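You operate a simulated robot arm through the tools that you are given. There is no shell and no other tool.

The job below is to be done with a simulated robot arm. You get a single attempt, and the scene is never put back.

Task
Put one ladle of gravy in the green lunch tin, stack it on the carrier and seat the lid.
Fine: green ladle, back in its place after; tin seated on the yellow tin, carrier lid seated on it, no spill. Set down upright: green ladle.
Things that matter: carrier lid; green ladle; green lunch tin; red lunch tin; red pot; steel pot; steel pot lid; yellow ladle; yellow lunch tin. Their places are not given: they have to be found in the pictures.

The check looks at the end state, three seconds after you hand in, the way a careful person would. Anything else that was tipped, shoved, dropped, spilled or broken makes it a failure. Lids that push on must go on centred and level and be pressed home; caps that screw on are set level and turned clockwise until they are tight.

Robot
A 7-joint arm with a two-finger parallel gripper, fixed in place. Base frame: the origin is at the foot of the arm, x ahead of it, y to its left, z up; the work surface is at about z = 800. Readings come in mm, rad, newtons and seconds.
Its first joint turns from -2.601 to 2.601 rad. Payload 3.43 kg.
Tool frame: the origin (TCP) lies between the finger pads and is the grasp point; the fingertips stand 30 mm ahead of it; z points along the fingers, y is the line along which they close. The gripper opens to 94 mm. The fingers are 28 mm wide and 10 mm thick; the gripper's body (50 by 96 mm) begins 55 mm behind the TCP.
Orientation is told as [roll, pitch, yaw] about the base's x, y, z axes, in that order, counted from this pose: with the fingers straight down and closing along the base's y, the tool's x points along the base's -x, its y along +y and its z along -z.

Tools
- The arm moves only by the tool step_arm. Its argument "targets" is text: rows parted by semicolons, each of 7 numbers parted by spaces: the shift along the base's x, y, z in cm, then the turn, a rotation vector about the base's x, y, z in rad, then the opening, from 0 (shut) to 1 (fully open). In form: tx ty tz ax ay az jaw; .... A call has 1 to 20 rows; each row is the pose to reach, as a shift and turn from the pose commanded when the call began. Each row takes 0.2 s and may step no farther than 50 mm and 0.15 rad from the row before; otherwise, or with a gripper value out of range, the whole call is refused. Where a pose cannot be reached the arm comes as near as it can. A force on the tool above 40 N (or 10 N above the force at the start of the call, whichever is more), or a blocked arm, ends the call early, and 0.2 s more pass. Each finger travels about 45 mm/s and halts on what it meets, pressing with about 29 N; the grip force reading is that of the motor and also rises with nothing between the fingers. The clock runs only during rows and for 0.2 s after the last one: add rows that repeat a pose to give the fingers time. It gives the time, the measured TCP pose, the force on the tool (base axes), the opening and the grip force at its end, in the units of the frame above (readings bear some noise), with the torque about the TCP (base axes, N m) and any sound that the robot's microphone picked up.
- Cameras (640 x 400 px; columns grow to the right, rows downward): "scene" is fixed at [399.3, -501.5, 1582.8]; the picture's right is [-1.00, -0.02, 0.00], its down [-0.02, 0.80, -0.60] and it looks along [0.01, -0.60, -0.80] (base axes); focal length 321 px, centre (320, 200). "wrist" rides on the gripper at [76, 14, -103] in the tool frame; the picture's right is [-0.18, 0.98, 0.00], its down [-0.75, -0.14, -0.64] and it looks along [-0.63, -0.12, 0.77] (tool axes); focal length 243 px, centre (320, 200).
- grab_frame(camera): a new picture of that camera. The clock stands still meanwhile.
- locate(camera, pixels): for up to 12 pixels [column, row] of the newest picture of that camera ("zoom" is the newest enlarged one), the place [x, y, z] in the base frame of the surface seen there, good to about 3 mm. The clock stands still meanwhile.
- zoom(camera, box): a new picture of the part [left, top, right, bottom] of that camera's present view, enlarged. The clock stands still meanwhile.
- finish_job(): hands the job in; it is judged then, once.

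Unless the task says otherwise, let go and move clear before handing in.

The tools are called after "Call:" by a JSON object that holds its "name" and its "arguments". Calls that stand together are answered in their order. step_arm: Moves the arm, as the interface text tells. Its arguments: {"type":"object","properties":{"targets":{"type":"string"}},"required":["targets"]} The other tools are called the same way: grab_frame (camera) takes a picture; locate (camera, pixels) gives the place of the surface under pixels of a picture; zoom (camera, box) takes an enlarged picture of a part of a camera's view; finish_job () hands the job in.

At the start:

```text
clock: 0.0
ee_pos: [167.4, -973.9, 1186.7]
orientation: [-0.001, 0.0, 0.0]
contact_force: [0.0, -0.3, -1.1]
moment: [-0.01, 0.0, -0.02]
opening: 94.0
gripper_force: 0.1
```

scene: 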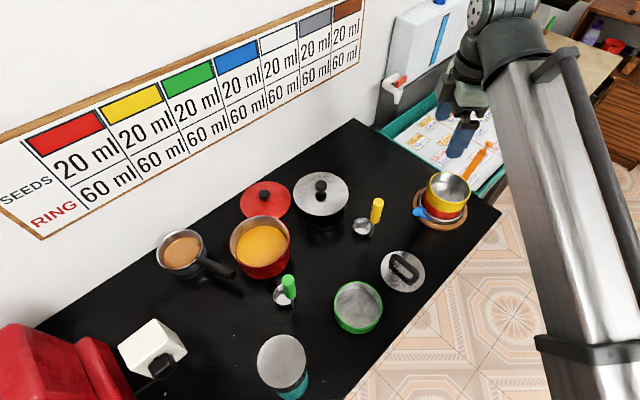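
wrist: 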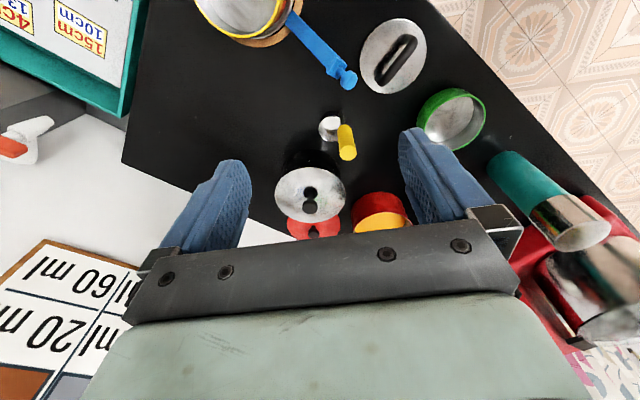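

The scene shows a red pot of yellow-orange stuff (262,245), a small pan with brownish stuff (182,252), a steel pot with its lid (320,195), the green ladle (288,288), green tin (358,305), carrier lid (403,270) and carrier with tins (446,195). I'll zoom in to see details first.

Call:
{"name": "zoom", "arguments": {"camera": "scene", "box": [220, 160, 400, 340]}}

Call:
{"name": "zoom", "arguments": {"camera": "scene", "box": [370, 150, 510, 300]}}

Call:
{"name": "zoom", "arguments": {"camera": "scene", "box": [0, 0, 380, 240]}}

Call:
{"name": "zoom", "arguments": {"camera": "scene", "box": [370, 80, 520, 200]}}

```text
2.22 times, centred on (310, 250) of scene
```

zoom: 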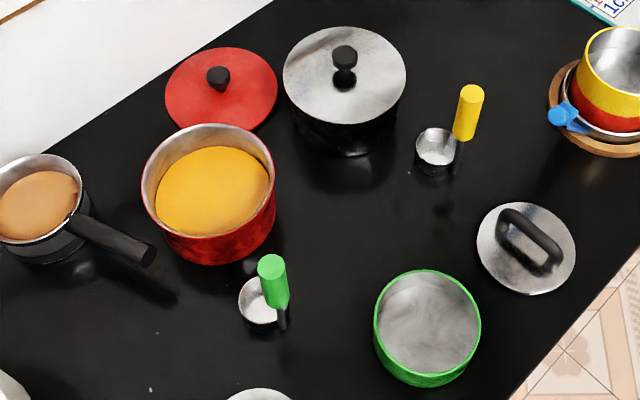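

```text
2.67 times, centred on (440, 225) of scene
```

zoom: 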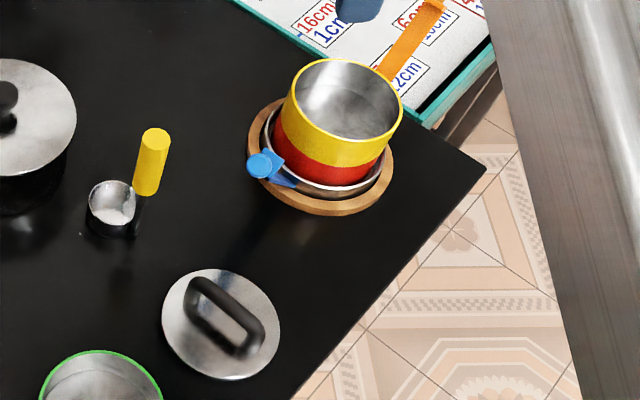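

```text
1.67 times, centred on (190, 120) of scene
```

zoom: 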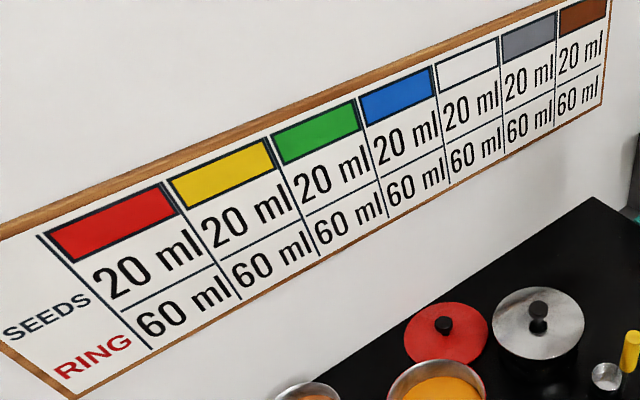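

```text
3.33 times, centred on (445, 140) of scene
```

zoom: 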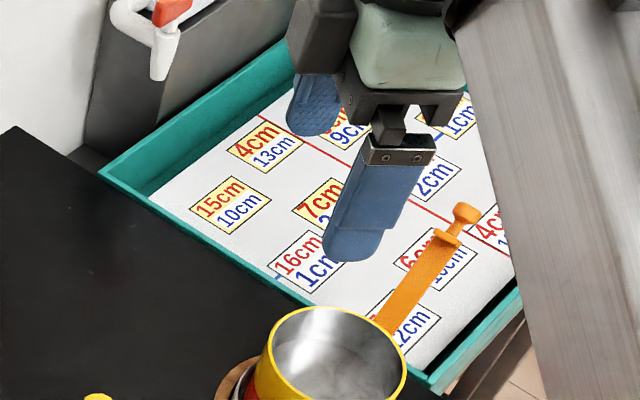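

The steel pot is lidded and I can't tell which pot holds the gravy yet. I'll measure the places of the key objects first.

Call:
{"name": "locate", "arguments": {"camera": "scene", "pixels": [[320, 184], [320, 198], [340, 195], [300, 205], [321, 175], [343, 185], [297, 190], [321, 215], [326, 222], [262, 245], [262, 220], [240, 250]]}}

Call:
{"name": "zoom", "arguments": {"camera": "scene", "box": [260, 260, 320, 320]}}

Call:
{"name": "zoom", "arguments": {"camera": "scene", "box": [280, 160, 360, 240]}}

Call:
{"name": "zoom", "arguments": {"camera": "scene", "box": [100, 320, 400, 400]}}

Call:
{"name": "zoom", "arguments": {"camera": "wrist", "box": [180, 0, 520, 240]}}

```text
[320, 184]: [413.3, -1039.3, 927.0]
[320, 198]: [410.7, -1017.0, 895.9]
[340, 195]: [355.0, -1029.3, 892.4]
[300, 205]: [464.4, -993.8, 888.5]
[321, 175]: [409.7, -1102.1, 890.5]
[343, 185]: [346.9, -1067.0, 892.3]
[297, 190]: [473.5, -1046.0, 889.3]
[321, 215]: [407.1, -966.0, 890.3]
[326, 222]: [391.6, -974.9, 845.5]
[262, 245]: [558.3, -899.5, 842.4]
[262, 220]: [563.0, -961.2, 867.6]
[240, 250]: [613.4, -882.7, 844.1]
```

```text
6.67 times, centred on (290, 290) of scene
```

zoom: 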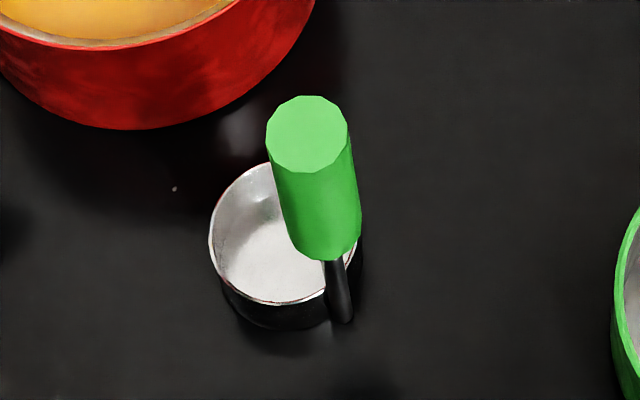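

```text
5.00 times, centred on (320, 200) of scene
```

zoom: 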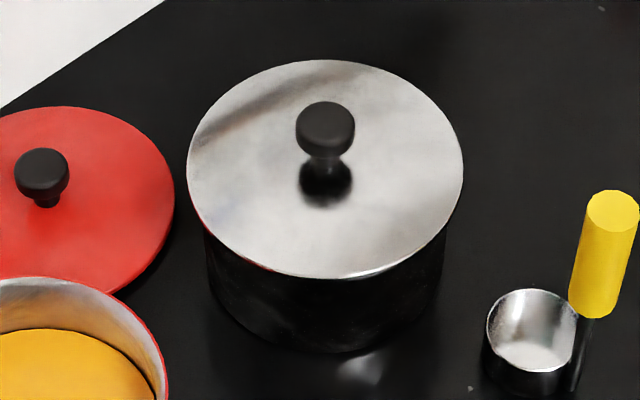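

```text
2.13 times, centred on (250, 360) of scene
```

zoom: 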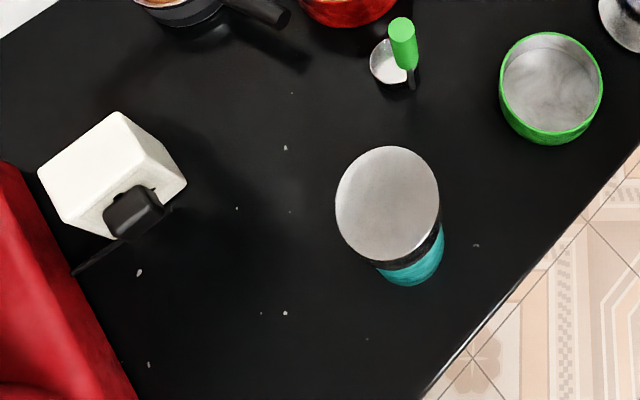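

```text
1.67 times, centred on (350, 120) of wrist
```

zoom: 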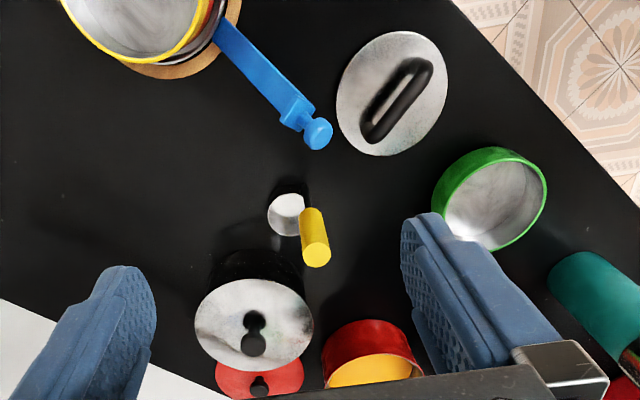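

Call:
{"name": "locate", "arguments": {"camera": "scene", "pixels": [[335, 297], [382, 299], [358, 283], [357, 324], [357, 305], [345, 330], [288, 276], [292, 283], [281, 296], [273, 290], [289, 305], [300, 310]]}}

Call:
{"name": "locate", "arguments": {"camera": "scene", "pixels": [[429, 186], [470, 187], [450, 173], [447, 206], [449, 190], [445, 222], [430, 218], [417, 211], [403, 270], [398, 260], [412, 278], [385, 262]]}}

Call:
{"name": "zoom", "arguments": {"camera": "scene", "box": [320, 270, 400, 340]}}

Call:
{"name": "zoom", "arguments": {"camera": "scene", "box": [375, 240, 435, 300]}}

Call:
{"name": "zoom", "arguments": {"camera": "scene", "box": [405, 130, 505, 240]}}

```text
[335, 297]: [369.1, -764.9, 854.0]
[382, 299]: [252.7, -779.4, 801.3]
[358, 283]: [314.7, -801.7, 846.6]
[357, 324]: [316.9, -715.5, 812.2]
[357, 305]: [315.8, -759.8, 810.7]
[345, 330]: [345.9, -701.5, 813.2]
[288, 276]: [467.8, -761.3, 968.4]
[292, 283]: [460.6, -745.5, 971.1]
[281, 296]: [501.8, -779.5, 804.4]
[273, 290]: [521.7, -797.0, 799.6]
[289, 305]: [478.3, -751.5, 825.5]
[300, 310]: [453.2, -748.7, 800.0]
```

```text
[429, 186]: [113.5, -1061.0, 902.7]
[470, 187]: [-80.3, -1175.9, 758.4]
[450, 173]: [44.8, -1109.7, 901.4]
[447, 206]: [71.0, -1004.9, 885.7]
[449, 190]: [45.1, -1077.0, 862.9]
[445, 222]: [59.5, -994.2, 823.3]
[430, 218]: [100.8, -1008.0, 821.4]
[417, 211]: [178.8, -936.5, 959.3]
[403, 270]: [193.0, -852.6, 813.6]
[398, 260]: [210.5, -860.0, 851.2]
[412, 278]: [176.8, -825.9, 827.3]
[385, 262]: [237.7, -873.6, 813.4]
```

```text
5.71 times, centred on (360, 305) of scene
```

zoom: 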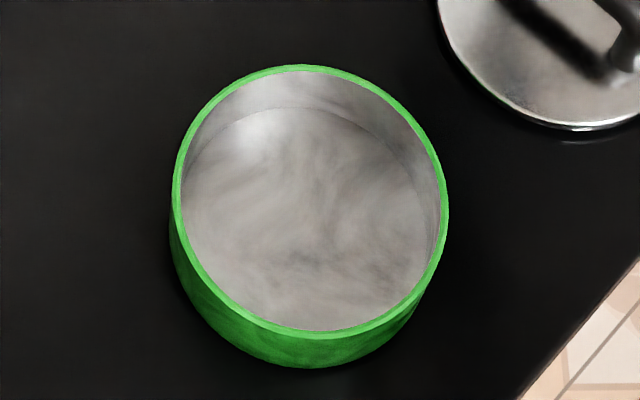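

```text
6.67 times, centred on (405, 270) of scene
```

zoom: 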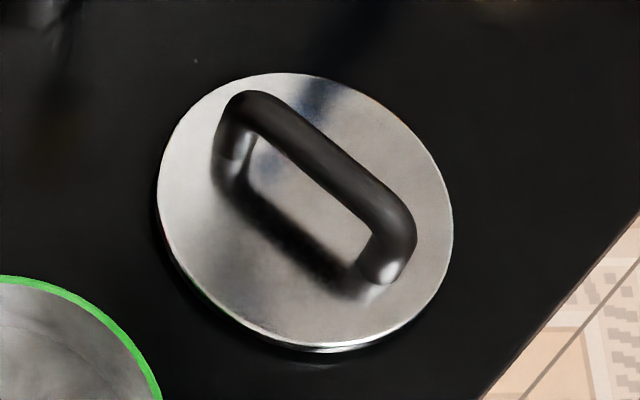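

```text
3.64 times, centred on (455, 185) of scene
```

zoom: 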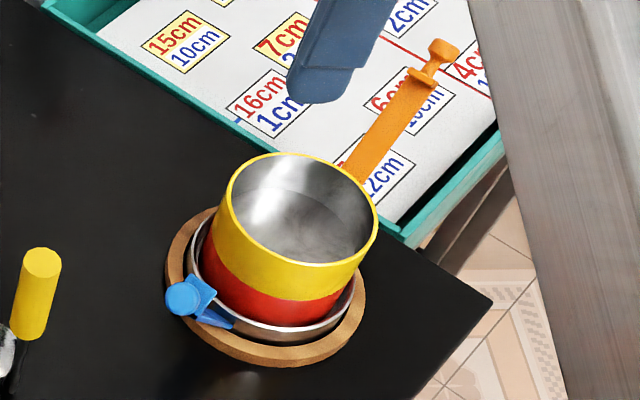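

The green tin is ~110 mm across (rim z≈853), so it must be pinched by its wall. The carrier's yellow tin is around (58,-1060), which is near the reach limit, so I'll test reach above it at a safe height.

Call:
{"name": "step_arm", "arguments": {"targets": "-3.6 -2.9 -1 0 0 0 1; -7.2 -5.8 -2 0 0 0 1; -10.9 -8.6 -3 0 0 0 1; -10.9 -8.6 -7 0 0 0 1; -10.9 -8.6 -11 0 0 0 1; -10.9 -8.6 -13 0 0 0 1; -10.9 -8.6 -13 0 0 0 1"}}

```text
clock: 1.6
ee_pos: [56.8, -1059.5, 1054.7]
orientation: [0.0, 0.001, 0.0]
contact_force: [-0.3, 0.3, 0.2]
moment: [-0.01, 0.0, -0.01]
opening: 94.0
gripper_force: 0.0
```

Reach is fine here (56.8,-1059.5,1054.7). I'll look from the wrist at the carrier.

Call:
{"name": "grab_frame", "arguments": {"camera": "wrist"}}

Call:
{"name": "grab_frame", "arguments": {"camera": "scene"}}

```text
taken
```

wrist: 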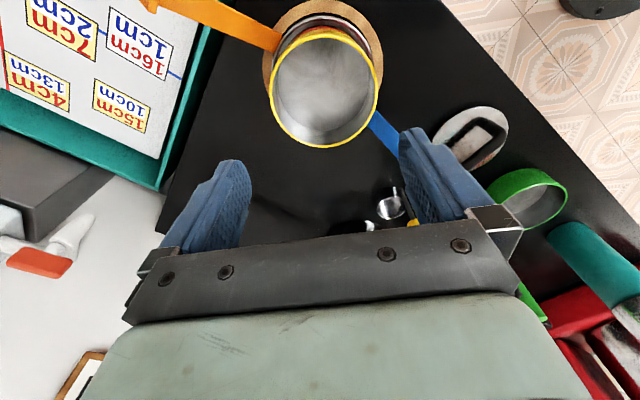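

```text
taken
```

scene: 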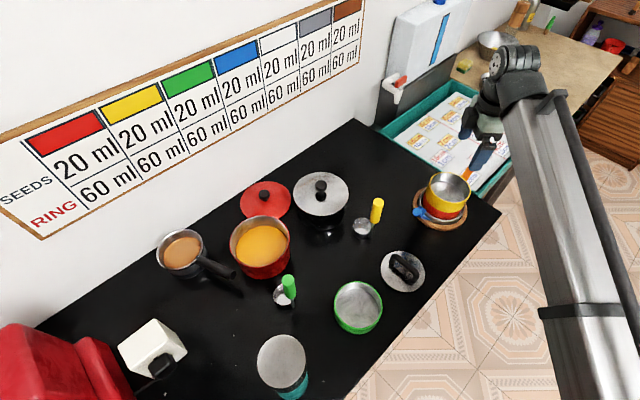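

Call:
{"name": "zoom", "arguments": {"camera": "wrist", "box": [230, 0, 410, 160]}}

Call:
{"name": "locate", "arguments": {"camera": "wrist", "pixels": [[271, 92], [380, 92], [325, 34], [325, 147], [325, 90], [300, 40], [350, 38], [290, 137], [360, 135], [380, 125], [398, 148], [275, 38]]}}

```text
2.50 times, centred on (320, 80) of wrist
```

zoom: 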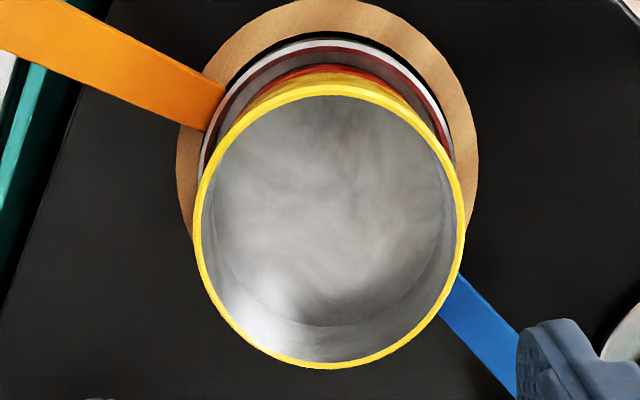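

```text
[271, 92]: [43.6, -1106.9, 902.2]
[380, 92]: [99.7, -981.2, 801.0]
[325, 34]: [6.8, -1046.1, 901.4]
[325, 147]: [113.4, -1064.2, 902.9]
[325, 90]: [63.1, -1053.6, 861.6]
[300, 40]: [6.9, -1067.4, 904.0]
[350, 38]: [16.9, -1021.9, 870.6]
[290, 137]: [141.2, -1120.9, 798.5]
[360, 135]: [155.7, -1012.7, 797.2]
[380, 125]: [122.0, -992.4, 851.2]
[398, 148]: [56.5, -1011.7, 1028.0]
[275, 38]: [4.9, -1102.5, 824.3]
```

Yellow tin rim fits a circle centred (60,-1055), r≈54, z≈902.5. Next, test reach over the steel pot's knob (413,-1039).

Call:
{"name": "step_arm", "arguments": {"targets": "4.5 0.3 2 0 0 0 1; 9 0.6 4.5 0 0 0 1; 13.5 0.9 4.5 0 0 0 1; 18 1.2 4.5 0 0 0 1; 22.5 1.5 4.5 0 0 0 1; 27 1.7 4.5 0 0 0 1; 31.5 1.9 4.5 0 0 0 1; 35.6 2.1 4.5 0 0 0 1; 35.6 2.1 1 0 0 0 1; 35.6 2.1 -3 0 0 0 1; 35.6 2.1 -3 0 0 0 1"}}

```text
refused: row 2 steps farther than a row can; nothing moved
```

Call:
{"name": "step_arm", "arguments": {"targets": "4.4 0.3 2 0 0 0 1; 8.8 0.6 4 0 0 0 1; 13.3 0.9 4 0 0 0 1; 17.8 1.2 4 0 0 0 1; 22.3 1.5 4 0 0 0 1; 26.8 1.7 4 0 0 0 1; 31.3 1.9 4 0 0 0 1; 35.6 2.1 4 0 0 0 1; 35.6 2.1 1 0 0 0 1; 35.6 2.1 -3 0 0 0 1; 35.6 2.1 -3 0 0 0 1"}}

```text
clock: 4.0
ee_pos: [413.2, -1039.5, 1025.6]
orientation: [0.0, 0.0, 0.0]
contact_force: [0.1, 0.1, 0.8]
moment: [-0.02, 0.02, 0.0]
opening: 94.0
gripper_force: 0.0
```

Reached exactly. Look at the knob through the wrist.

Call:
{"name": "grab_frame", "arguments": {"camera": "wrist"}}

Call:
{"name": "grab_frame", "arguments": {"camera": "scene"}}

```text
taken
```

wrist: 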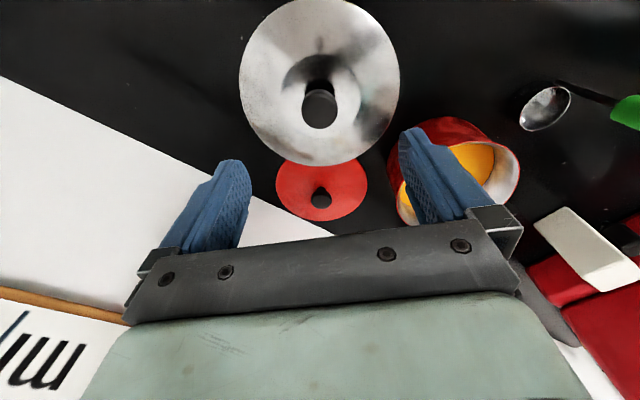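

```text
taken
```

scene: 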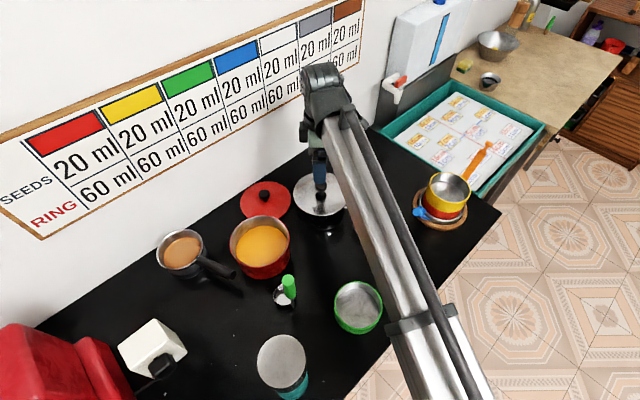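

Call:
{"name": "locate", "arguments": {"camera": "wrist", "pixels": [[320, 108], [304, 108], [336, 108], [320, 92], [320, 126], [241, 72], [399, 72], [320, 165], [300, 4], [345, 60]]}}

Call:
{"name": "zoom", "arguments": {"camera": "wrist", "box": [230, 0, 410, 170]}}

```text
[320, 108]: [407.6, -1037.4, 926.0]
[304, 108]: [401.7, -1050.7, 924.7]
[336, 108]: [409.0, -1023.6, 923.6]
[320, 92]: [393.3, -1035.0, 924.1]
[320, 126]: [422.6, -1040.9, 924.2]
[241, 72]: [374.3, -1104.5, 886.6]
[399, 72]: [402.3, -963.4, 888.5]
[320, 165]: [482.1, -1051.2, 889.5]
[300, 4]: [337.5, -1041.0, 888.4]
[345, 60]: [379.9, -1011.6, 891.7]
```

```text
2.35 times, centred on (320, 85) of wrist
```

zoom: 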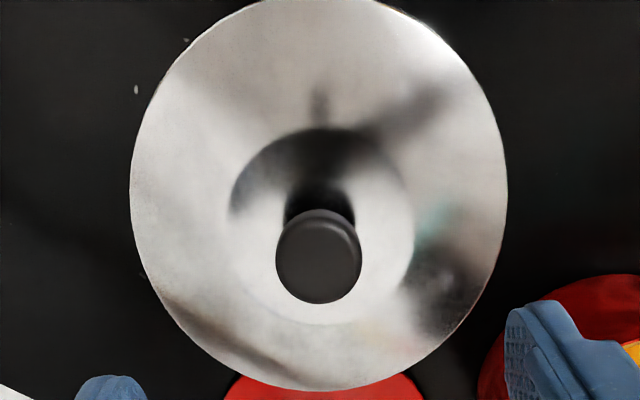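

Knob centre ≈ (408,-1038), top 926, Ø≈29; lid plate ≈ 890. Descend to TCP z≈928 with jaws part-closed.

Call:
{"name": "step_arm", "arguments": {"targets": "-0.5 0.1 -3 0 0 0 0.8; -0.5 0.1 -6 0 0 0 0.65; -0.5 0.1 -8 0 0 0 0.6; -0.5 0.1 -9.7 0 0 0 0.6; -0.5 0.1 -9.7 0 0 0 0.6"}}

```text
clock: 5.2
ee_pos: [409.1, -1038.5, 928.8]
orientation: [-0.001, -0.002, -0.002]
contact_force: [-0.5, 0.1, 0.3]
moment: [-0.01, -0.03, 0.01]
opening: 56.5
gripper_force: 0.0
```

Call:
{"name": "step_arm", "arguments": {"targets": "0 0 0 0 0 0 0.3; 0 0 0 0 0 0 0.1; 0 0 0 0 0 0 0; 0 0 0 0 0 0 0; 0 0 0 0 0 0 0"}}

Call:
{"name": "zoom", "arguments": {"camera": "wrist", "box": [180, 0, 460, 200]}}

```text
clock: 6.4
ee_pos: [409.0, -1038.2, 930.1]
orientation: [-0.001, 0.0, 0.001]
contact_force: [-0.3, -1.4, -0.2]
moment: [0.0, -0.04, -0.01]
opening: 30.0
gripper_force: 29.2
```

```text
2.00 times, centred on (320, 100) of wrist
```

zoom: 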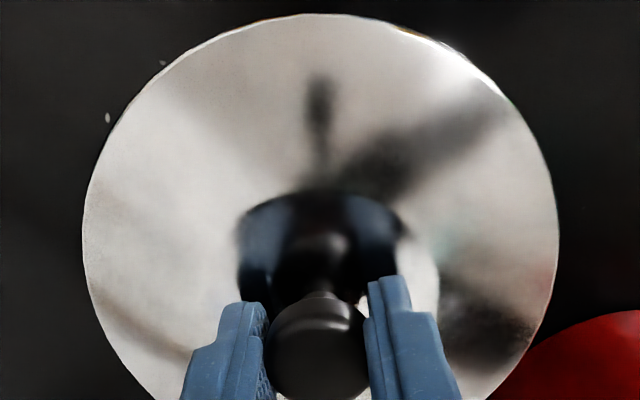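

The knob is gripped (opening 30.0, 29 N). Lift straight up and swing the lid toward -x so the scene camera can see into the pot.

Call:
{"name": "step_arm", "arguments": {"targets": "0 0 1 0 0 0 0; 0 0 3 0 0 0 0; 0 0 6 0 0 0 0; 0 0 10 0 0 0 0; 0 0 14 0 0 0 0; 0 0 16 0 0 0 0; -4 0.5 16 0 0 0 0; -8 1 16 0 0 0 0; -12 1.5 16 0 0 0 0; -16 2 16 0 0 0 0; -16 2 16 0 0 0 0"}}

Call:
{"name": "grab_frame", "arguments": {"camera": "scene"}}

Call:
{"name": "grab_frame", "arguments": {"camera": "wrist"}}

```text
clock: 8.8
ee_pos: [247.7, -1015.8, 1087.0]
orientation: [-0.002, 0.0, 0.0]
contact_force: [-0.7, -0.4, 0.6]
moment: [0.01, 0.03, 0.01]
opening: 0.1
gripper_force: 29.2
```

```text
taken
```

scene: 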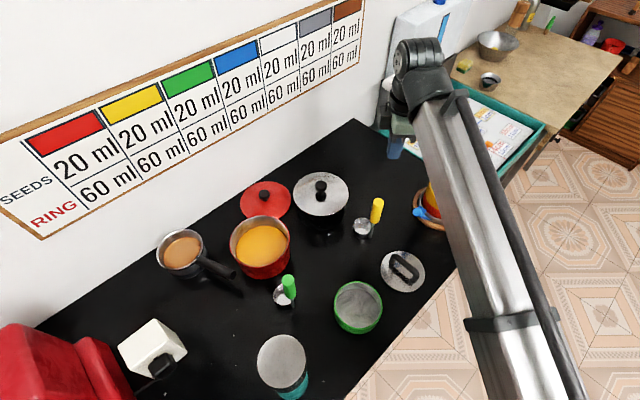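

```text
taken
```

wrist: 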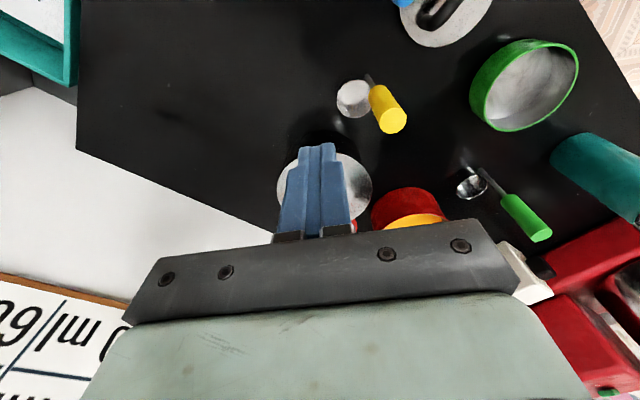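

The knob slipped out (opening 0.1); the lid still seems to sit on the pot at (320,195). I'll check that it was not disturbed.

Call:
{"name": "zoom", "arguments": {"camera": "scene", "box": [280, 160, 360, 240]}}

Call:
{"name": "locate", "arguments": {"camera": "scene", "pixels": [[320, 184], [321, 189], [340, 195], [300, 205], [321, 175], [343, 185], [297, 190], [321, 215], [322, 199], [321, 194]]}}

```text
5.00 times, centred on (320, 200) of scene
```

zoom: 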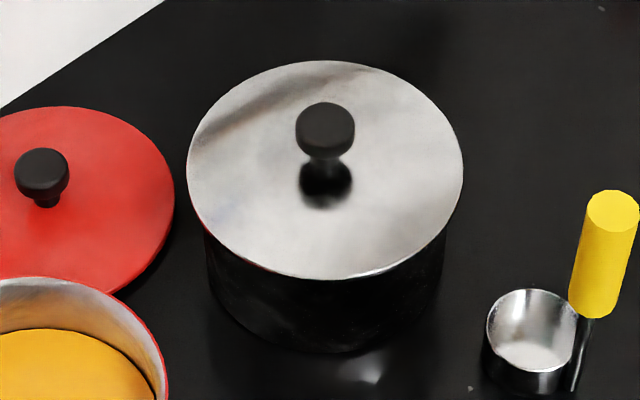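

```text
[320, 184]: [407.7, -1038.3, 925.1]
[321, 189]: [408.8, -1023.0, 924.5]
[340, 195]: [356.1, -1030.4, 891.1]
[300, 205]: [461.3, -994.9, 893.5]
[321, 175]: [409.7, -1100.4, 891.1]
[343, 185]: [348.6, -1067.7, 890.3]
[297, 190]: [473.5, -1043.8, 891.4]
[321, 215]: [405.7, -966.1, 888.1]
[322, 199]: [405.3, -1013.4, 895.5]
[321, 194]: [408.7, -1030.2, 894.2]
```

The lid is undisturbed. The pads probably bore on the top of the round knob, so I'll re-grip about 7 mm lower and lift gently.

Call:
{"name": "step_arm", "arguments": {"targets": "4 -0.5 0 0 0 0 0.2; 8 -1 0 0 0 0 0.4; 12 -1.5 0 0 0 0 0.6; 16 -2 0 0 0 0 0.6; 16 -2 -4 0 0 0 0.6; 16 -2 -8 0 0 0 0.6; 16 -2 -12 0 0 0 0.6; 16 -2 -15 0 0 0 0.6; 16 -2 -16 0 0 0 0.6; 16 -2 -16.7 0 0 0 0.6; 16 -2 -16.7 0 0 0 0.6"}}

```text
clock: 11.2
ee_pos: [410.3, -1037.8, 920.3]
orientation: [0.0, 0.0, -0.001]
contact_force: [1.7, -1.4, 8.1]
moment: [0.19, -0.03, -0.05]
opening: 56.4
gripper_force: 0.1
```

Fingertips just touch the lid plate (Fz 8 N). Back off 2 mm and close.

Call:
{"name": "step_arm", "arguments": {"targets": "0 0 0.2 0 0 0 0.6; 0 0 0.2 0 0 0 0.3; 0 0 0.2 0 0 0 0.1; 0 0 0.2 0 0 0 0; 0 0 0.2 0 0 0 0; 0 0 0.2 0 0 0 0; 0 0 0.2 0 0 0 0"}}

Call:
{"name": "zoom", "arguments": {"camera": "wrist", "box": [180, 0, 460, 200]}}

```text
clock: 12.8
ee_pos: [410.1, -1037.4, 922.2]
orientation: [-0.001, 0.0, -0.001]
contact_force: [0.2, 0.4, -0.7]
moment: [-0.01, 0.0, 0.01]
opening: 30.0
gripper_force: 29.0
```

```text
2.00 times, centred on (320, 100) of wrist
```

zoom: 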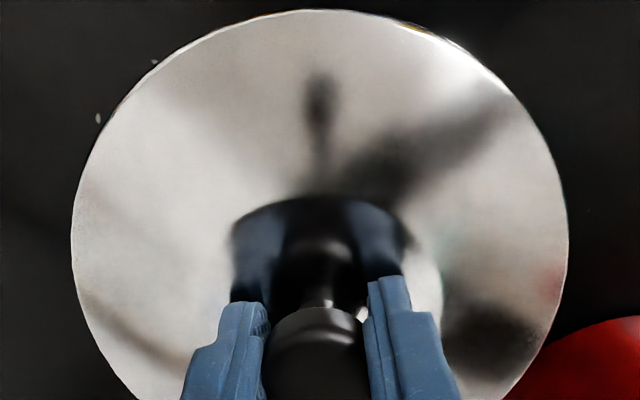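

Call:
{"name": "step_arm", "arguments": {"targets": "0 0 0.3 0 0 0 0; 0 0 0.6 0 0 0 0; 0 0 1 0 0 0 0; 0 0 1 0 0 0 0"}}

Call:
{"name": "zoom", "arguments": {"camera": "scene", "box": [280, 160, 360, 240]}}

```text
clock: 13.8
ee_pos: [409.4, -1036.9, 932.9]
orientation: [0.001, 0.0, 0.001]
contact_force: [-0.4, -0.1, -2.2]
moment: [-0.01, 0.04, -0.01]
opening: 29.9
gripper_force: 29.4
```

```text
5.00 times, centred on (320, 200) of scene
```

zoom: 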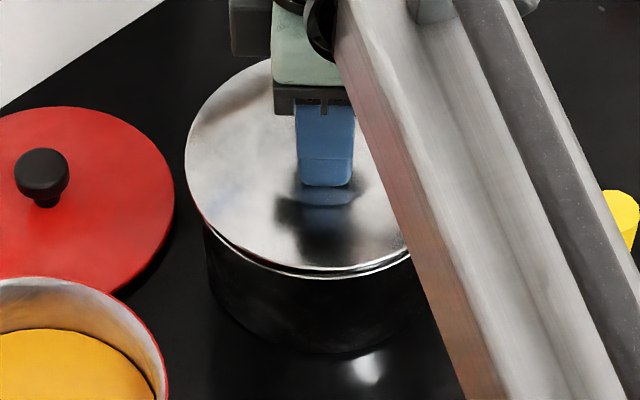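

The lid is now lifting (Fz −2 N, gap visible at the rim). Continue the lift gently, then move aside toward -x.

Call:
{"name": "step_arm", "arguments": {"targets": "0 0 1 0 0 0 0; 0 0 2.5 0 0 0 0; 0 0 4.5 0 0 0 0; 0 0 7 0 0 0 0; 0 0 9.5 0 0 0 0; 0 0 12 0 0 0 0; 0 0 14 0 0 0 0; -2 0.3 15 0 0 0 0; -5 0.7 15 0 0 0 0; -9 1.2 15 0 0 0 0; -13 1.7 15 0 0 0 0; -16 2 15 0 0 0 0; -17 2 15 0 0 0 0; -17 2 15 0 0 0 0"}}

Call:
{"name": "grab_frame", "arguments": {"camera": "scene"}}

Call:
{"name": "zoom", "arguments": {"camera": "scene", "box": [220, 160, 400, 340]}}

```text
clock: 16.8
ee_pos: [237.9, -1019.4, 1083.4]
orientation: [0.0, 0.001, 0.0]
contact_force: [-0.9, 0.3, -1.3]
moment: [-0.02, 0.03, 0.02]
opening: 29.7
gripper_force: 28.8
```

```text
taken
```

scene: 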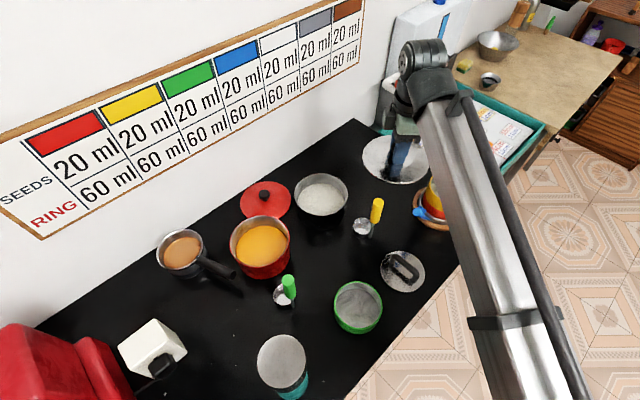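

```text
2.22 times, centred on (310, 250) of scene
```

zoom: 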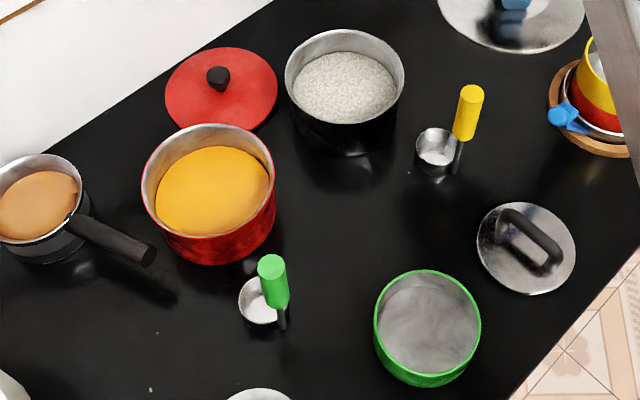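

The steel pot holds rice, so the gravy is in the open red pot. I'll put the steel lid back exactly where it was by retracing the path.

Call:
{"name": "step_arm", "arguments": {"targets": "4 -0.5 0 0 0 0 0; 8 -1 0 0 0 0 0; 12 -1.5 0 0 0 0 0; 15.5 -1.8 0 0 0 0 0; 17 -2 0 0 0 0 0; 17 -2 0 0 0 0 0; 17 -2 -3 0 0 0 0; 17 -2 -6 0 0 0 0; 17 -2 -9 0 0 0 0; 17 -2 -12 0 0 0 0; 17 -2 -14 0 0 0 0; 17 -2 -15 0 0 0 0; 17 -2 -15 0 0 0 0"}}

Call:
{"name": "zoom", "arguments": {"camera": "scene", "box": [280, 160, 360, 240]}}

Call:
{"name": "grab_frame", "arguments": {"camera": "wrist"}}

```text
clock: 19.6
ee_pos: [409.3, -1035.8, 932.7]
orientation: [0.001, 0.001, 0.0]
contact_force: [-0.1, -0.5, -1.3]
moment: [0.03, -0.01, 0.02]
opening: 30.0
gripper_force: 29.0
```

```text
5.00 times, centred on (320, 200) of scene
```

zoom: 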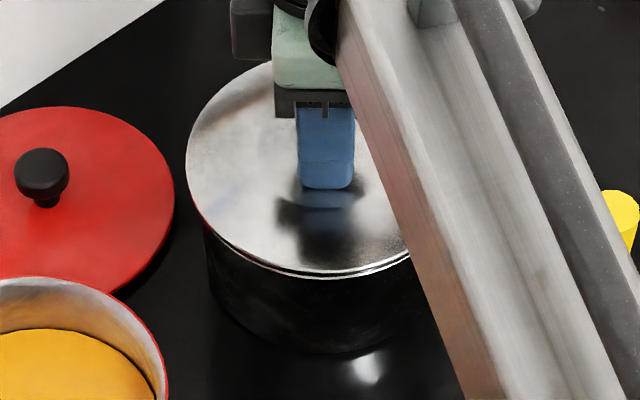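

```text
taken
```

wrist: 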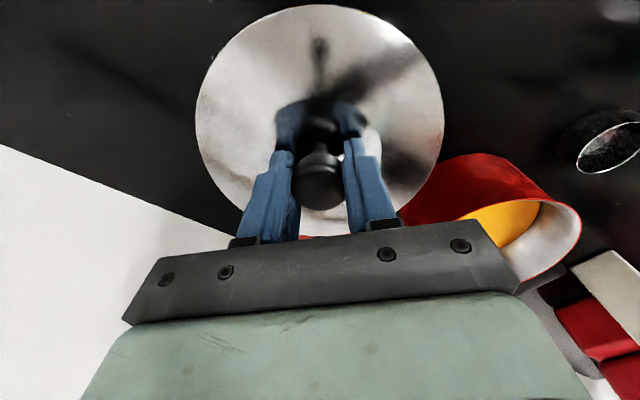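

Call:
{"name": "step_arm", "arguments": {"targets": "0 -0.05 -0.5 0 0 0 0; 0 -0.05 -0.8 0 0 0 0; 0 -0.05 -1.0 0 0 0 0; 0 -0.05 -1.1 0 0 0 0; 0 -0.05 -1.1 0 0 0 0"}}

Call:
{"name": "zoom", "arguments": {"camera": "scene", "box": [280, 160, 360, 240]}}

```text
clock: 20.8
ee_pos: [409.5, -1036.9, 923.0]
orientation: [-0.001, 0.0, 0.002]
contact_force: [2.5, -1.2, 5.4]
moment: [0.04, 0.26, 0.03]
opening: 29.6
gripper_force: 28.9
```

```text
5.00 times, centred on (320, 200) of scene
```

zoom: 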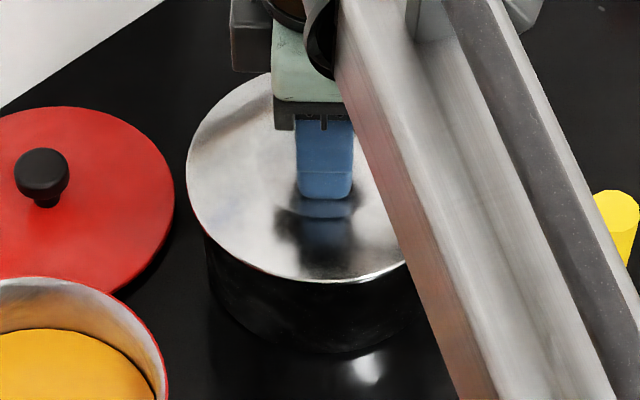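

The lid is resting on the pot (Fz +5 N). Release and rise clear.

Call:
{"name": "step_arm", "arguments": {"targets": "0 0 0.05 0 0 0 0.2; 0 0 0.1 0 0 0 0.5; 0 0 0.1 0 0 0 0.6; 0 0 0.1 0 0 0 0.6; 0 0 3 0 0 0 0.6; 0 0 7 0 0 0 0.6; 0 0 11 0 0 0 0.6; 0 0 15 0 0 0 0.6; -4.5 1 16 0 0 0 0.6; -9 2 16 0 0 0 0.6; -13 3 16 0 0 0 0.6; -13 3 16 0 0 0 0.6"}}

Call:
{"name": "grab_frame", "arguments": {"camera": "scene"}}

Call:
{"name": "zoom", "arguments": {"camera": "scene", "box": [280, 160, 360, 240]}}

Call:
{"name": "grab_frame", "arguments": {"camera": "wrist"}}

```text
clock: 23.4
ee_pos: [280.2, -1008.7, 1081.8]
orientation: [0.0, 0.001, 0.001]
contact_force: [-0.7, 0.2, -1.0]
moment: [-0.01, 0.0, -0.05]
opening: 56.4
gripper_force: 0.1
```

```text
taken
```

scene: 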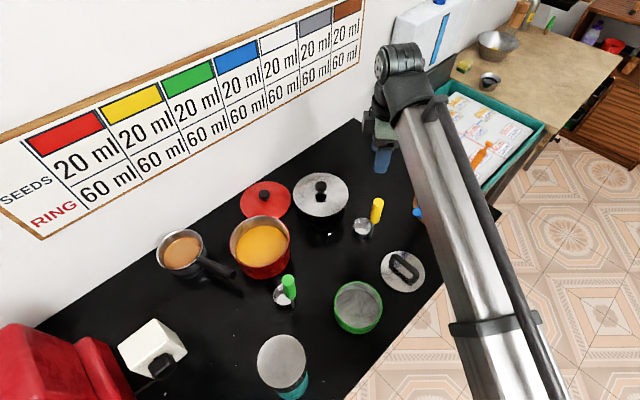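

```text
5.00 times, centred on (320, 200) of scene
```

zoom: 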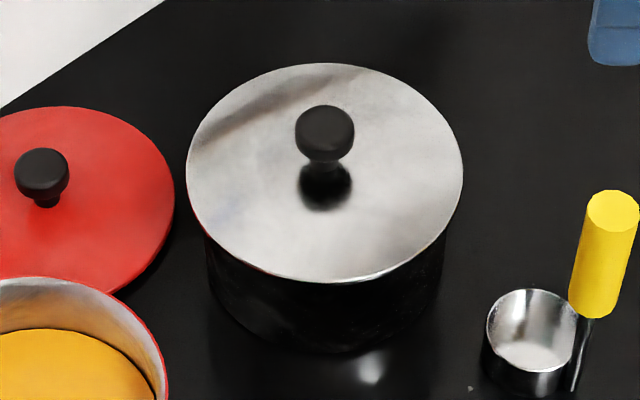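

```text
taken
```

wrist: 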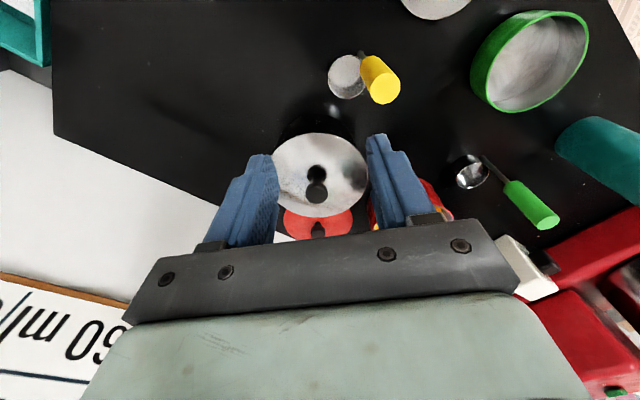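

Call:
{"name": "locate", "arguments": {"camera": "scene", "pixels": [[320, 184], [321, 189], [340, 195], [300, 205], [321, 175], [343, 185], [297, 190], [321, 214], [322, 199], [335, 210], [310, 210], [326, 222]]}}

Call:
{"name": "zoom", "arguments": {"camera": "scene", "box": [300, 190, 340, 220]}}

Call:
{"name": "zoom", "arguments": {"camera": "wrist", "box": [260, 100, 380, 230]}}

```text
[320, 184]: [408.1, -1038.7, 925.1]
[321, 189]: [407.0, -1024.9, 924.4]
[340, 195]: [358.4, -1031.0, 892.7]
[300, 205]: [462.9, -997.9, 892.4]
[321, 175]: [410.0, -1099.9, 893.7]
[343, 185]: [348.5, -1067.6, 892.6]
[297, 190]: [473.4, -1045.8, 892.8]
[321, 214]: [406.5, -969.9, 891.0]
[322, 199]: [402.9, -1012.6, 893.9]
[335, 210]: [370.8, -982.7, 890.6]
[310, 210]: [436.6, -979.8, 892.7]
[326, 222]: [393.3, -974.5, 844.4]
```

```text
13.33 times, centred on (320, 205) of scene
```

zoom: 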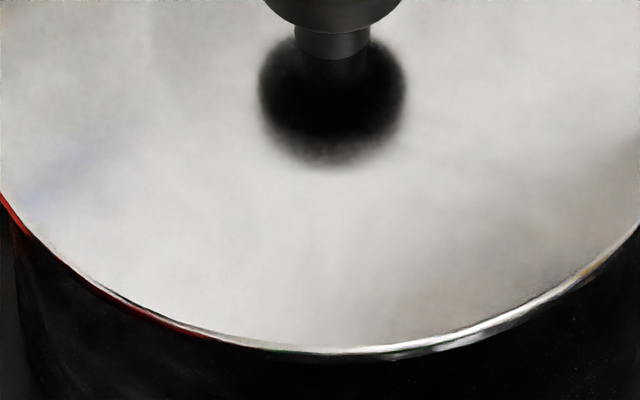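

```text
3.08 times, centred on (320, 165) of wrist
```

zoom: 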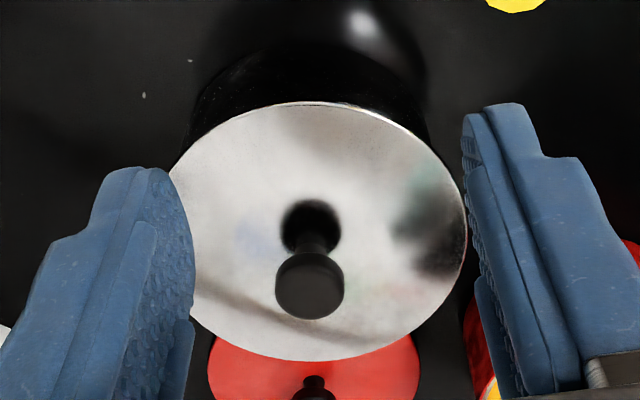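

The lid sits level (z≈892 all round) on the pot. Now I'll move the wrist to look at the green ladle and green tin closely.

Call:
{"name": "step_arm", "arguments": {"targets": "1.5 4.3 0 0 0 0 0.8; 3 8.6 0 0 0 0 1; 4.5 12.9 0 0 0 0 1; 6 17.2 0 0 0 0 1; 7.5 21.5 -1 0 0 0 1; 9 25.4 -3 0 0 0 1; 9 25.4 -5 0 0 0 1; 9 25.4 -5 0 0 0 1"}}

Call:
{"name": "grab_frame", "arguments": {"camera": "wrist"}}

Call:
{"name": "grab_frame", "arguments": {"camera": "scene"}}

```text
clock: 25.2
ee_pos: [368.2, -752.9, 1033.0]
orientation: [0.001, 0.001, -0.001]
contact_force: [-1.0, 0.7, -0.8]
moment: [-0.01, 0.03, 0.0]
opening: 94.2
gripper_force: 0.0
```

```text
taken
```

wrist: 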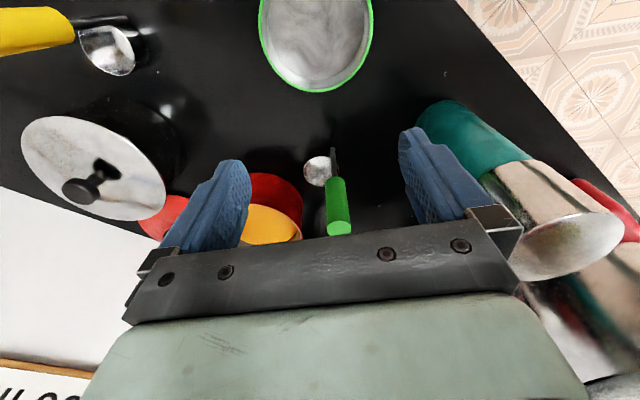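

```text
taken
```

scene: 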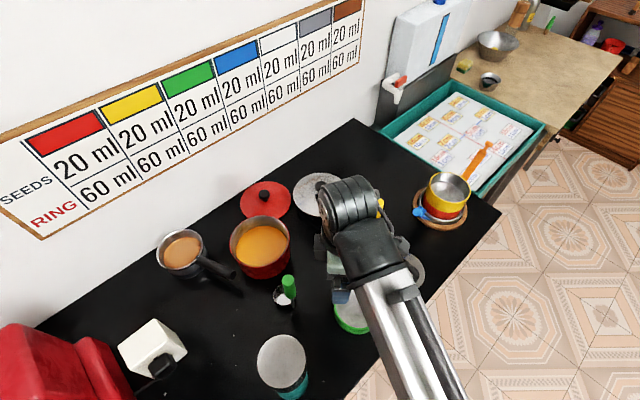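

Call:
{"name": "zoom", "arguments": {"camera": "wrist", "box": [270, 130, 390, 250]}}

Call:
{"name": "locate", "arguments": {"camera": "wrist", "pixels": [[340, 227], [328, 227], [352, 227], [336, 180], [335, 150], [318, 170], [305, 172], [318, 156], [570, 245], [440, 110], [460, 150], [270, 225]]}}

Call:
{"name": "zoom", "arguments": {"camera": "wrist", "box": [230, 0, 400, 110]}}

Call:
{"name": "locate", "arguments": {"camera": "scene", "pixels": [[282, 360], [282, 338], [258, 365], [305, 365], [300, 385], [262, 220], [232, 243], [291, 245], [262, 262], [236, 228], [262, 245], [285, 230]]}}

```text
3.33 times, centred on (330, 190) of wrist
```

zoom: 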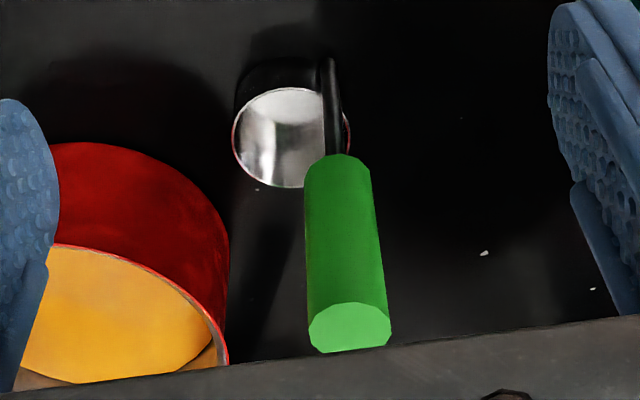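

```text
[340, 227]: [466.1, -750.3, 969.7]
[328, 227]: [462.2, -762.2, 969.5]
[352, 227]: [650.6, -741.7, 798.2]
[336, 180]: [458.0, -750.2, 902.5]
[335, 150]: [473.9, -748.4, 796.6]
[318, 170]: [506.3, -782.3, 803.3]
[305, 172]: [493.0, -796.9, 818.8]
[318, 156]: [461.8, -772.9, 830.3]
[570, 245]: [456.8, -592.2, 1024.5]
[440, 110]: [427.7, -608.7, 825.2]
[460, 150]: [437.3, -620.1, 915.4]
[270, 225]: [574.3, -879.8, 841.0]
```

```text
3.64 times, centred on (315, 55) of wrist
```

zoom: 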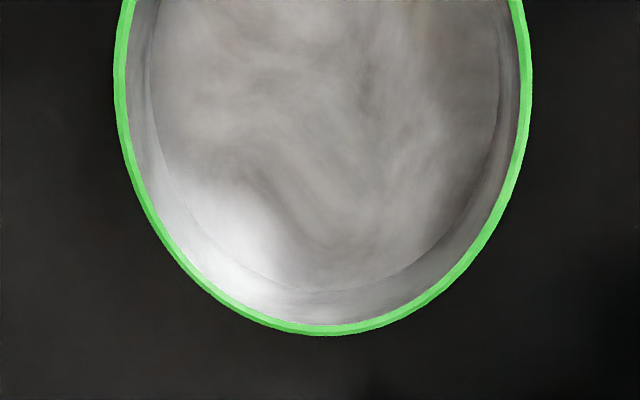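

```text
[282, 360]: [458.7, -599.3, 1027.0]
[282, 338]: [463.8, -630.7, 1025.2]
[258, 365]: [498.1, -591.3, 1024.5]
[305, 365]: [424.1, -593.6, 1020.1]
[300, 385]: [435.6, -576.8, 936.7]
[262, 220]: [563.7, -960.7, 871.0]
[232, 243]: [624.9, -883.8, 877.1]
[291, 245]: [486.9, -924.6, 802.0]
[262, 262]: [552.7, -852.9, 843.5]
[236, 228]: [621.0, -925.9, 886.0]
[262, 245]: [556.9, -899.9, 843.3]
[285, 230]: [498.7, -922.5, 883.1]
```

Call:
{"name": "zoom", "arguments": {"camera": "scene", "box": [265, 265, 315, 315]}}

Call:
{"name": "locate", "arguments": {"camera": "zoom", "pixels": [[305, 112], [270, 110], [345, 112], [305, 75], [308, 150], [300, 190], [330, 280], [345, 340], [250, 240], [200, 230], [280, 335], [240, 170]]}}

```text
8.00 times, centred on (290, 290) of scene
```

zoom: 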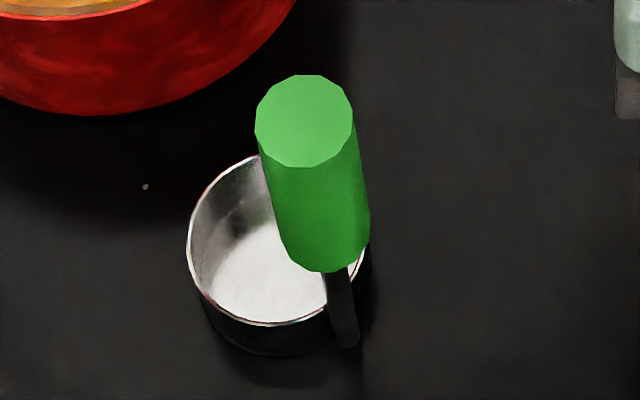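

```text
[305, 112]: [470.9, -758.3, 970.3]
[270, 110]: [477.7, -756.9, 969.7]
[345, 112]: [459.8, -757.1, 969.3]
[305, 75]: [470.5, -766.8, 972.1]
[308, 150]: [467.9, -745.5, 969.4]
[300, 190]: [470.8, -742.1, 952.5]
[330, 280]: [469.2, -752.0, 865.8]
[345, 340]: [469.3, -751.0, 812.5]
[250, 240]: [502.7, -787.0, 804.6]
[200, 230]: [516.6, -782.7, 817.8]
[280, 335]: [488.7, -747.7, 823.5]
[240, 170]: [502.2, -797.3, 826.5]
```

Ladle: handle axis ≈ (469,-755), green grip z≈895–970, cup centre ≈ (490,-777), rim z≈830. Red pot centre ≈ (559,-895), rim ≈885, gravy surface ≈842. Before gripping, I'll test in free air how far the tool can tilt outward for a pour.

Call:
{"name": "step_arm", "arguments": {"targets": "-2 0 4 0 0 0 0.6; -4 0 8 0 0 0 0.6; -5.4 0 12 0 0 0 0.6; -5.4 0 12 -0.15 0 0 0.6; -5.4 0 12 -0.3 0 0 0.6; -5.4 0 12 -0.45 0 0 0.6; -5.4 0 12 -0.6 0 0 0.6; -5.4 0 12 -0.75 0 0 0.6; -5.4 0 12 -0.9 0 0 0.6; -5.4 0 12 -1.05 0 0 0.6; -5.4 0 12 -1.2 0 0 0.6; -5.4 0 12 -1.35 0 0 0.6; -5.4 0 12 -1.5 0 0 0.6; -5.4 0 12 -1.65 0 0 0.6; -5.4 0 12 -1.8 0 0 0.6; -5.4 0 12 -1.8 0 0 0.6"}}

Call:
{"name": "grab_frame", "arguments": {"camera": "scene"}}

```text
clock: 28.6
ee_pos: [315.1, -754.0, 1151.7]
orientation: [-1.801, -0.001, 0.001]
contact_force: [-0.7, -0.3, 0.1]
moment: [0.0, -0.01, 0.02]
opening: 56.6
gripper_force: 0.0
```

```text
taken
```

scene: 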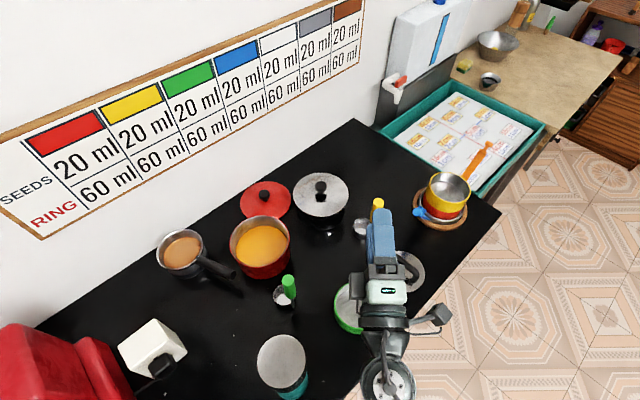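

Outward tilting to 1.8 rad works easily. I'll return upright and test a yaw of −2.40 rad. That's the yaw to grip the ladle at, so that turning back to 0 puts the cup on the base side for pouring.

Call:
{"name": "step_arm", "arguments": {"targets": "0 0 0 0.15 0 0 0.6; 0 0 0 0.3 0 0 0.6; 0 0 0 0.45 0 0 0.6; 0 0 0 0.6 0 0 0.6; 0 0 0 0.75 0 0 0.6; 0 0 0 0.9 0 0 0.6; 0 0 0 1.05 0 0 0.6; 0 0 0 1.2 0 0 0.6; 0 0 0 1.35 0 0 0.6; 0 0 0 1.5 0 0 0.6; 0 0 0 1.65 0 0 0.6; 0 0 0 1.8 0 0 0.6; 0 0 0 1.8 0 0 0.6"}}

Call:
{"name": "step_arm", "arguments": {"targets": "0 0 0 0 0 -0.15 0.6; 0 0 0 0 0 -0.3 0.6; 0 0 0 0 0 -0.45 0.6; 0 0 0 0 0 -0.6 0.6; 0 0 0 0 0 -0.75 0.6; 0 0 0 0 0 -0.9 0.6; 0 0 0 0 0 -1.05 0.6; 0 0 0 0 0 -1.2 0.6; 0 0 0 0 0 -1.35 0.6; 0 0 0 0 0 -1.5 0.6; 0 0 0 0 0 -1.65 0.6; 0 0 0 0 0 -1.8 0.6; 0 0 0 0 0 -1.95 0.6; 0 0 0 0 0 -2.1 0.6; 0 0 0 0 0 -2.25 0.6; 0 0 0 0 0 -2.4 0.6; 0 0 0 0 0 -2.4 0.6"}}

```text
clock: 31.4
ee_pos: [316.0, -754.2, 1152.5]
orientation: [0.002, 0.0, 0.001]
contact_force: [0.9, -0.2, 0.6]
moment: [-0.04, 0.01, 0.01]
opening: 56.2
gripper_force: 0.1
```

```text
clock: 35.0
ee_pos: [315.0, -753.3, 1151.7]
orientation: [0.0, -0.001, -2.402]
contact_force: [0.6, -0.9, -0.2]
moment: [-0.01, -0.02, -0.01]
opening: 56.3
gripper_force: 0.1
```

Yaw −2.40 works. Move over the ladle handle and check alignment.

Call:
{"name": "step_arm", "arguments": {"targets": "4 0 0 0 0 0 0.6; 8 0 0 0 0 0 0.6; 12 0 -2 0 0 0 0.6; 15.4 -0.1 -5 0 0 0 0.6; 15.4 -0.1 -9 0 0 0 0.6; 15.4 -0.1 -13 0 0 0 0.6; 15.4 -0.1 -13 0 0 0 0.6"}}

Call:
{"name": "grab_frame", "arguments": {"camera": "wrist"}}

Call:
{"name": "zoom", "arguments": {"camera": "scene", "box": [240, 220, 340, 320]}}

```text
clock: 36.6
ee_pos: [471.0, -754.2, 1023.1]
orientation: [0.0, 0.0, -2.4]
contact_force: [0.0, 0.0, 0.2]
moment: [0.0, -0.01, 0.03]
opening: 56.5
gripper_force: 0.0
```

```text
taken
```

wrist: 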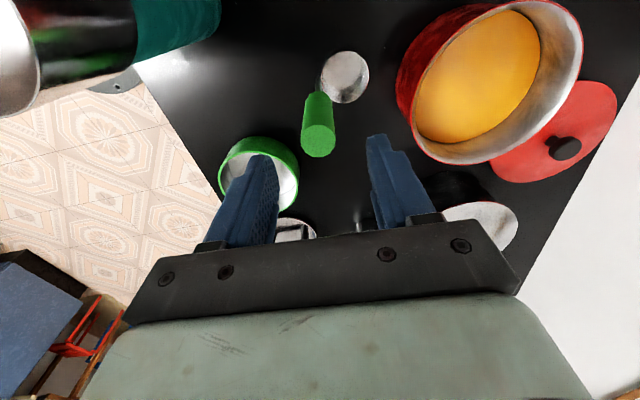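

```text
4.00 times, centred on (290, 270) of scene
```

zoom: 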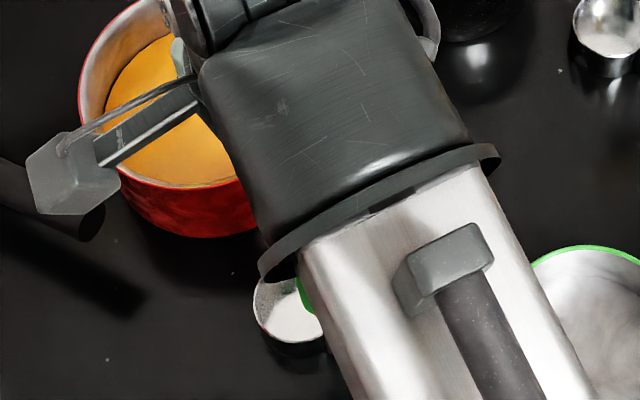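

Call:
{"name": "zoom", "arguments": {"camera": "wrist", "box": [270, 30, 400, 170]}}

Call:
{"name": "locate", "arguments": {"camera": "wrist", "pixels": [[318, 140], [304, 140], [333, 140], [318, 125], [318, 154], [318, 110], [345, 78], [327, 90], [346, 52], [367, 78], [345, 102], [328, 68]]}}

```text
2.86 times, centred on (335, 100) of wrist
```

zoom: 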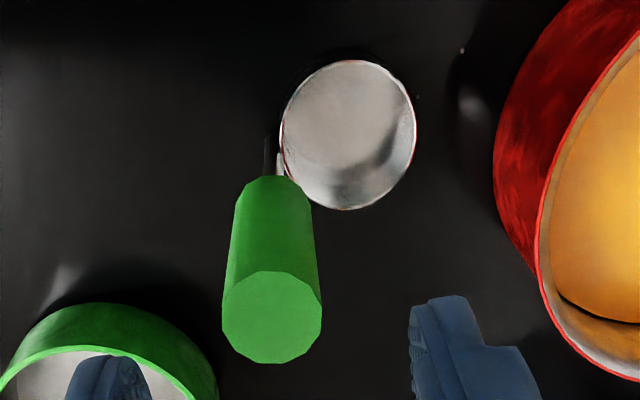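

```text
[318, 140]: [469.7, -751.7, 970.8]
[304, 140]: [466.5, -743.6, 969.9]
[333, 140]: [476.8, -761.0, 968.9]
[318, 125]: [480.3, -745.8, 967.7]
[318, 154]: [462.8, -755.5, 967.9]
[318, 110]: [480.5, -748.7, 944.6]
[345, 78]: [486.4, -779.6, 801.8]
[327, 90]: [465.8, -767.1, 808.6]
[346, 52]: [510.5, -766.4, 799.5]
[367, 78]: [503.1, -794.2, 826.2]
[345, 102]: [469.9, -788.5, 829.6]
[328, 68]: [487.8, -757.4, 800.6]
```

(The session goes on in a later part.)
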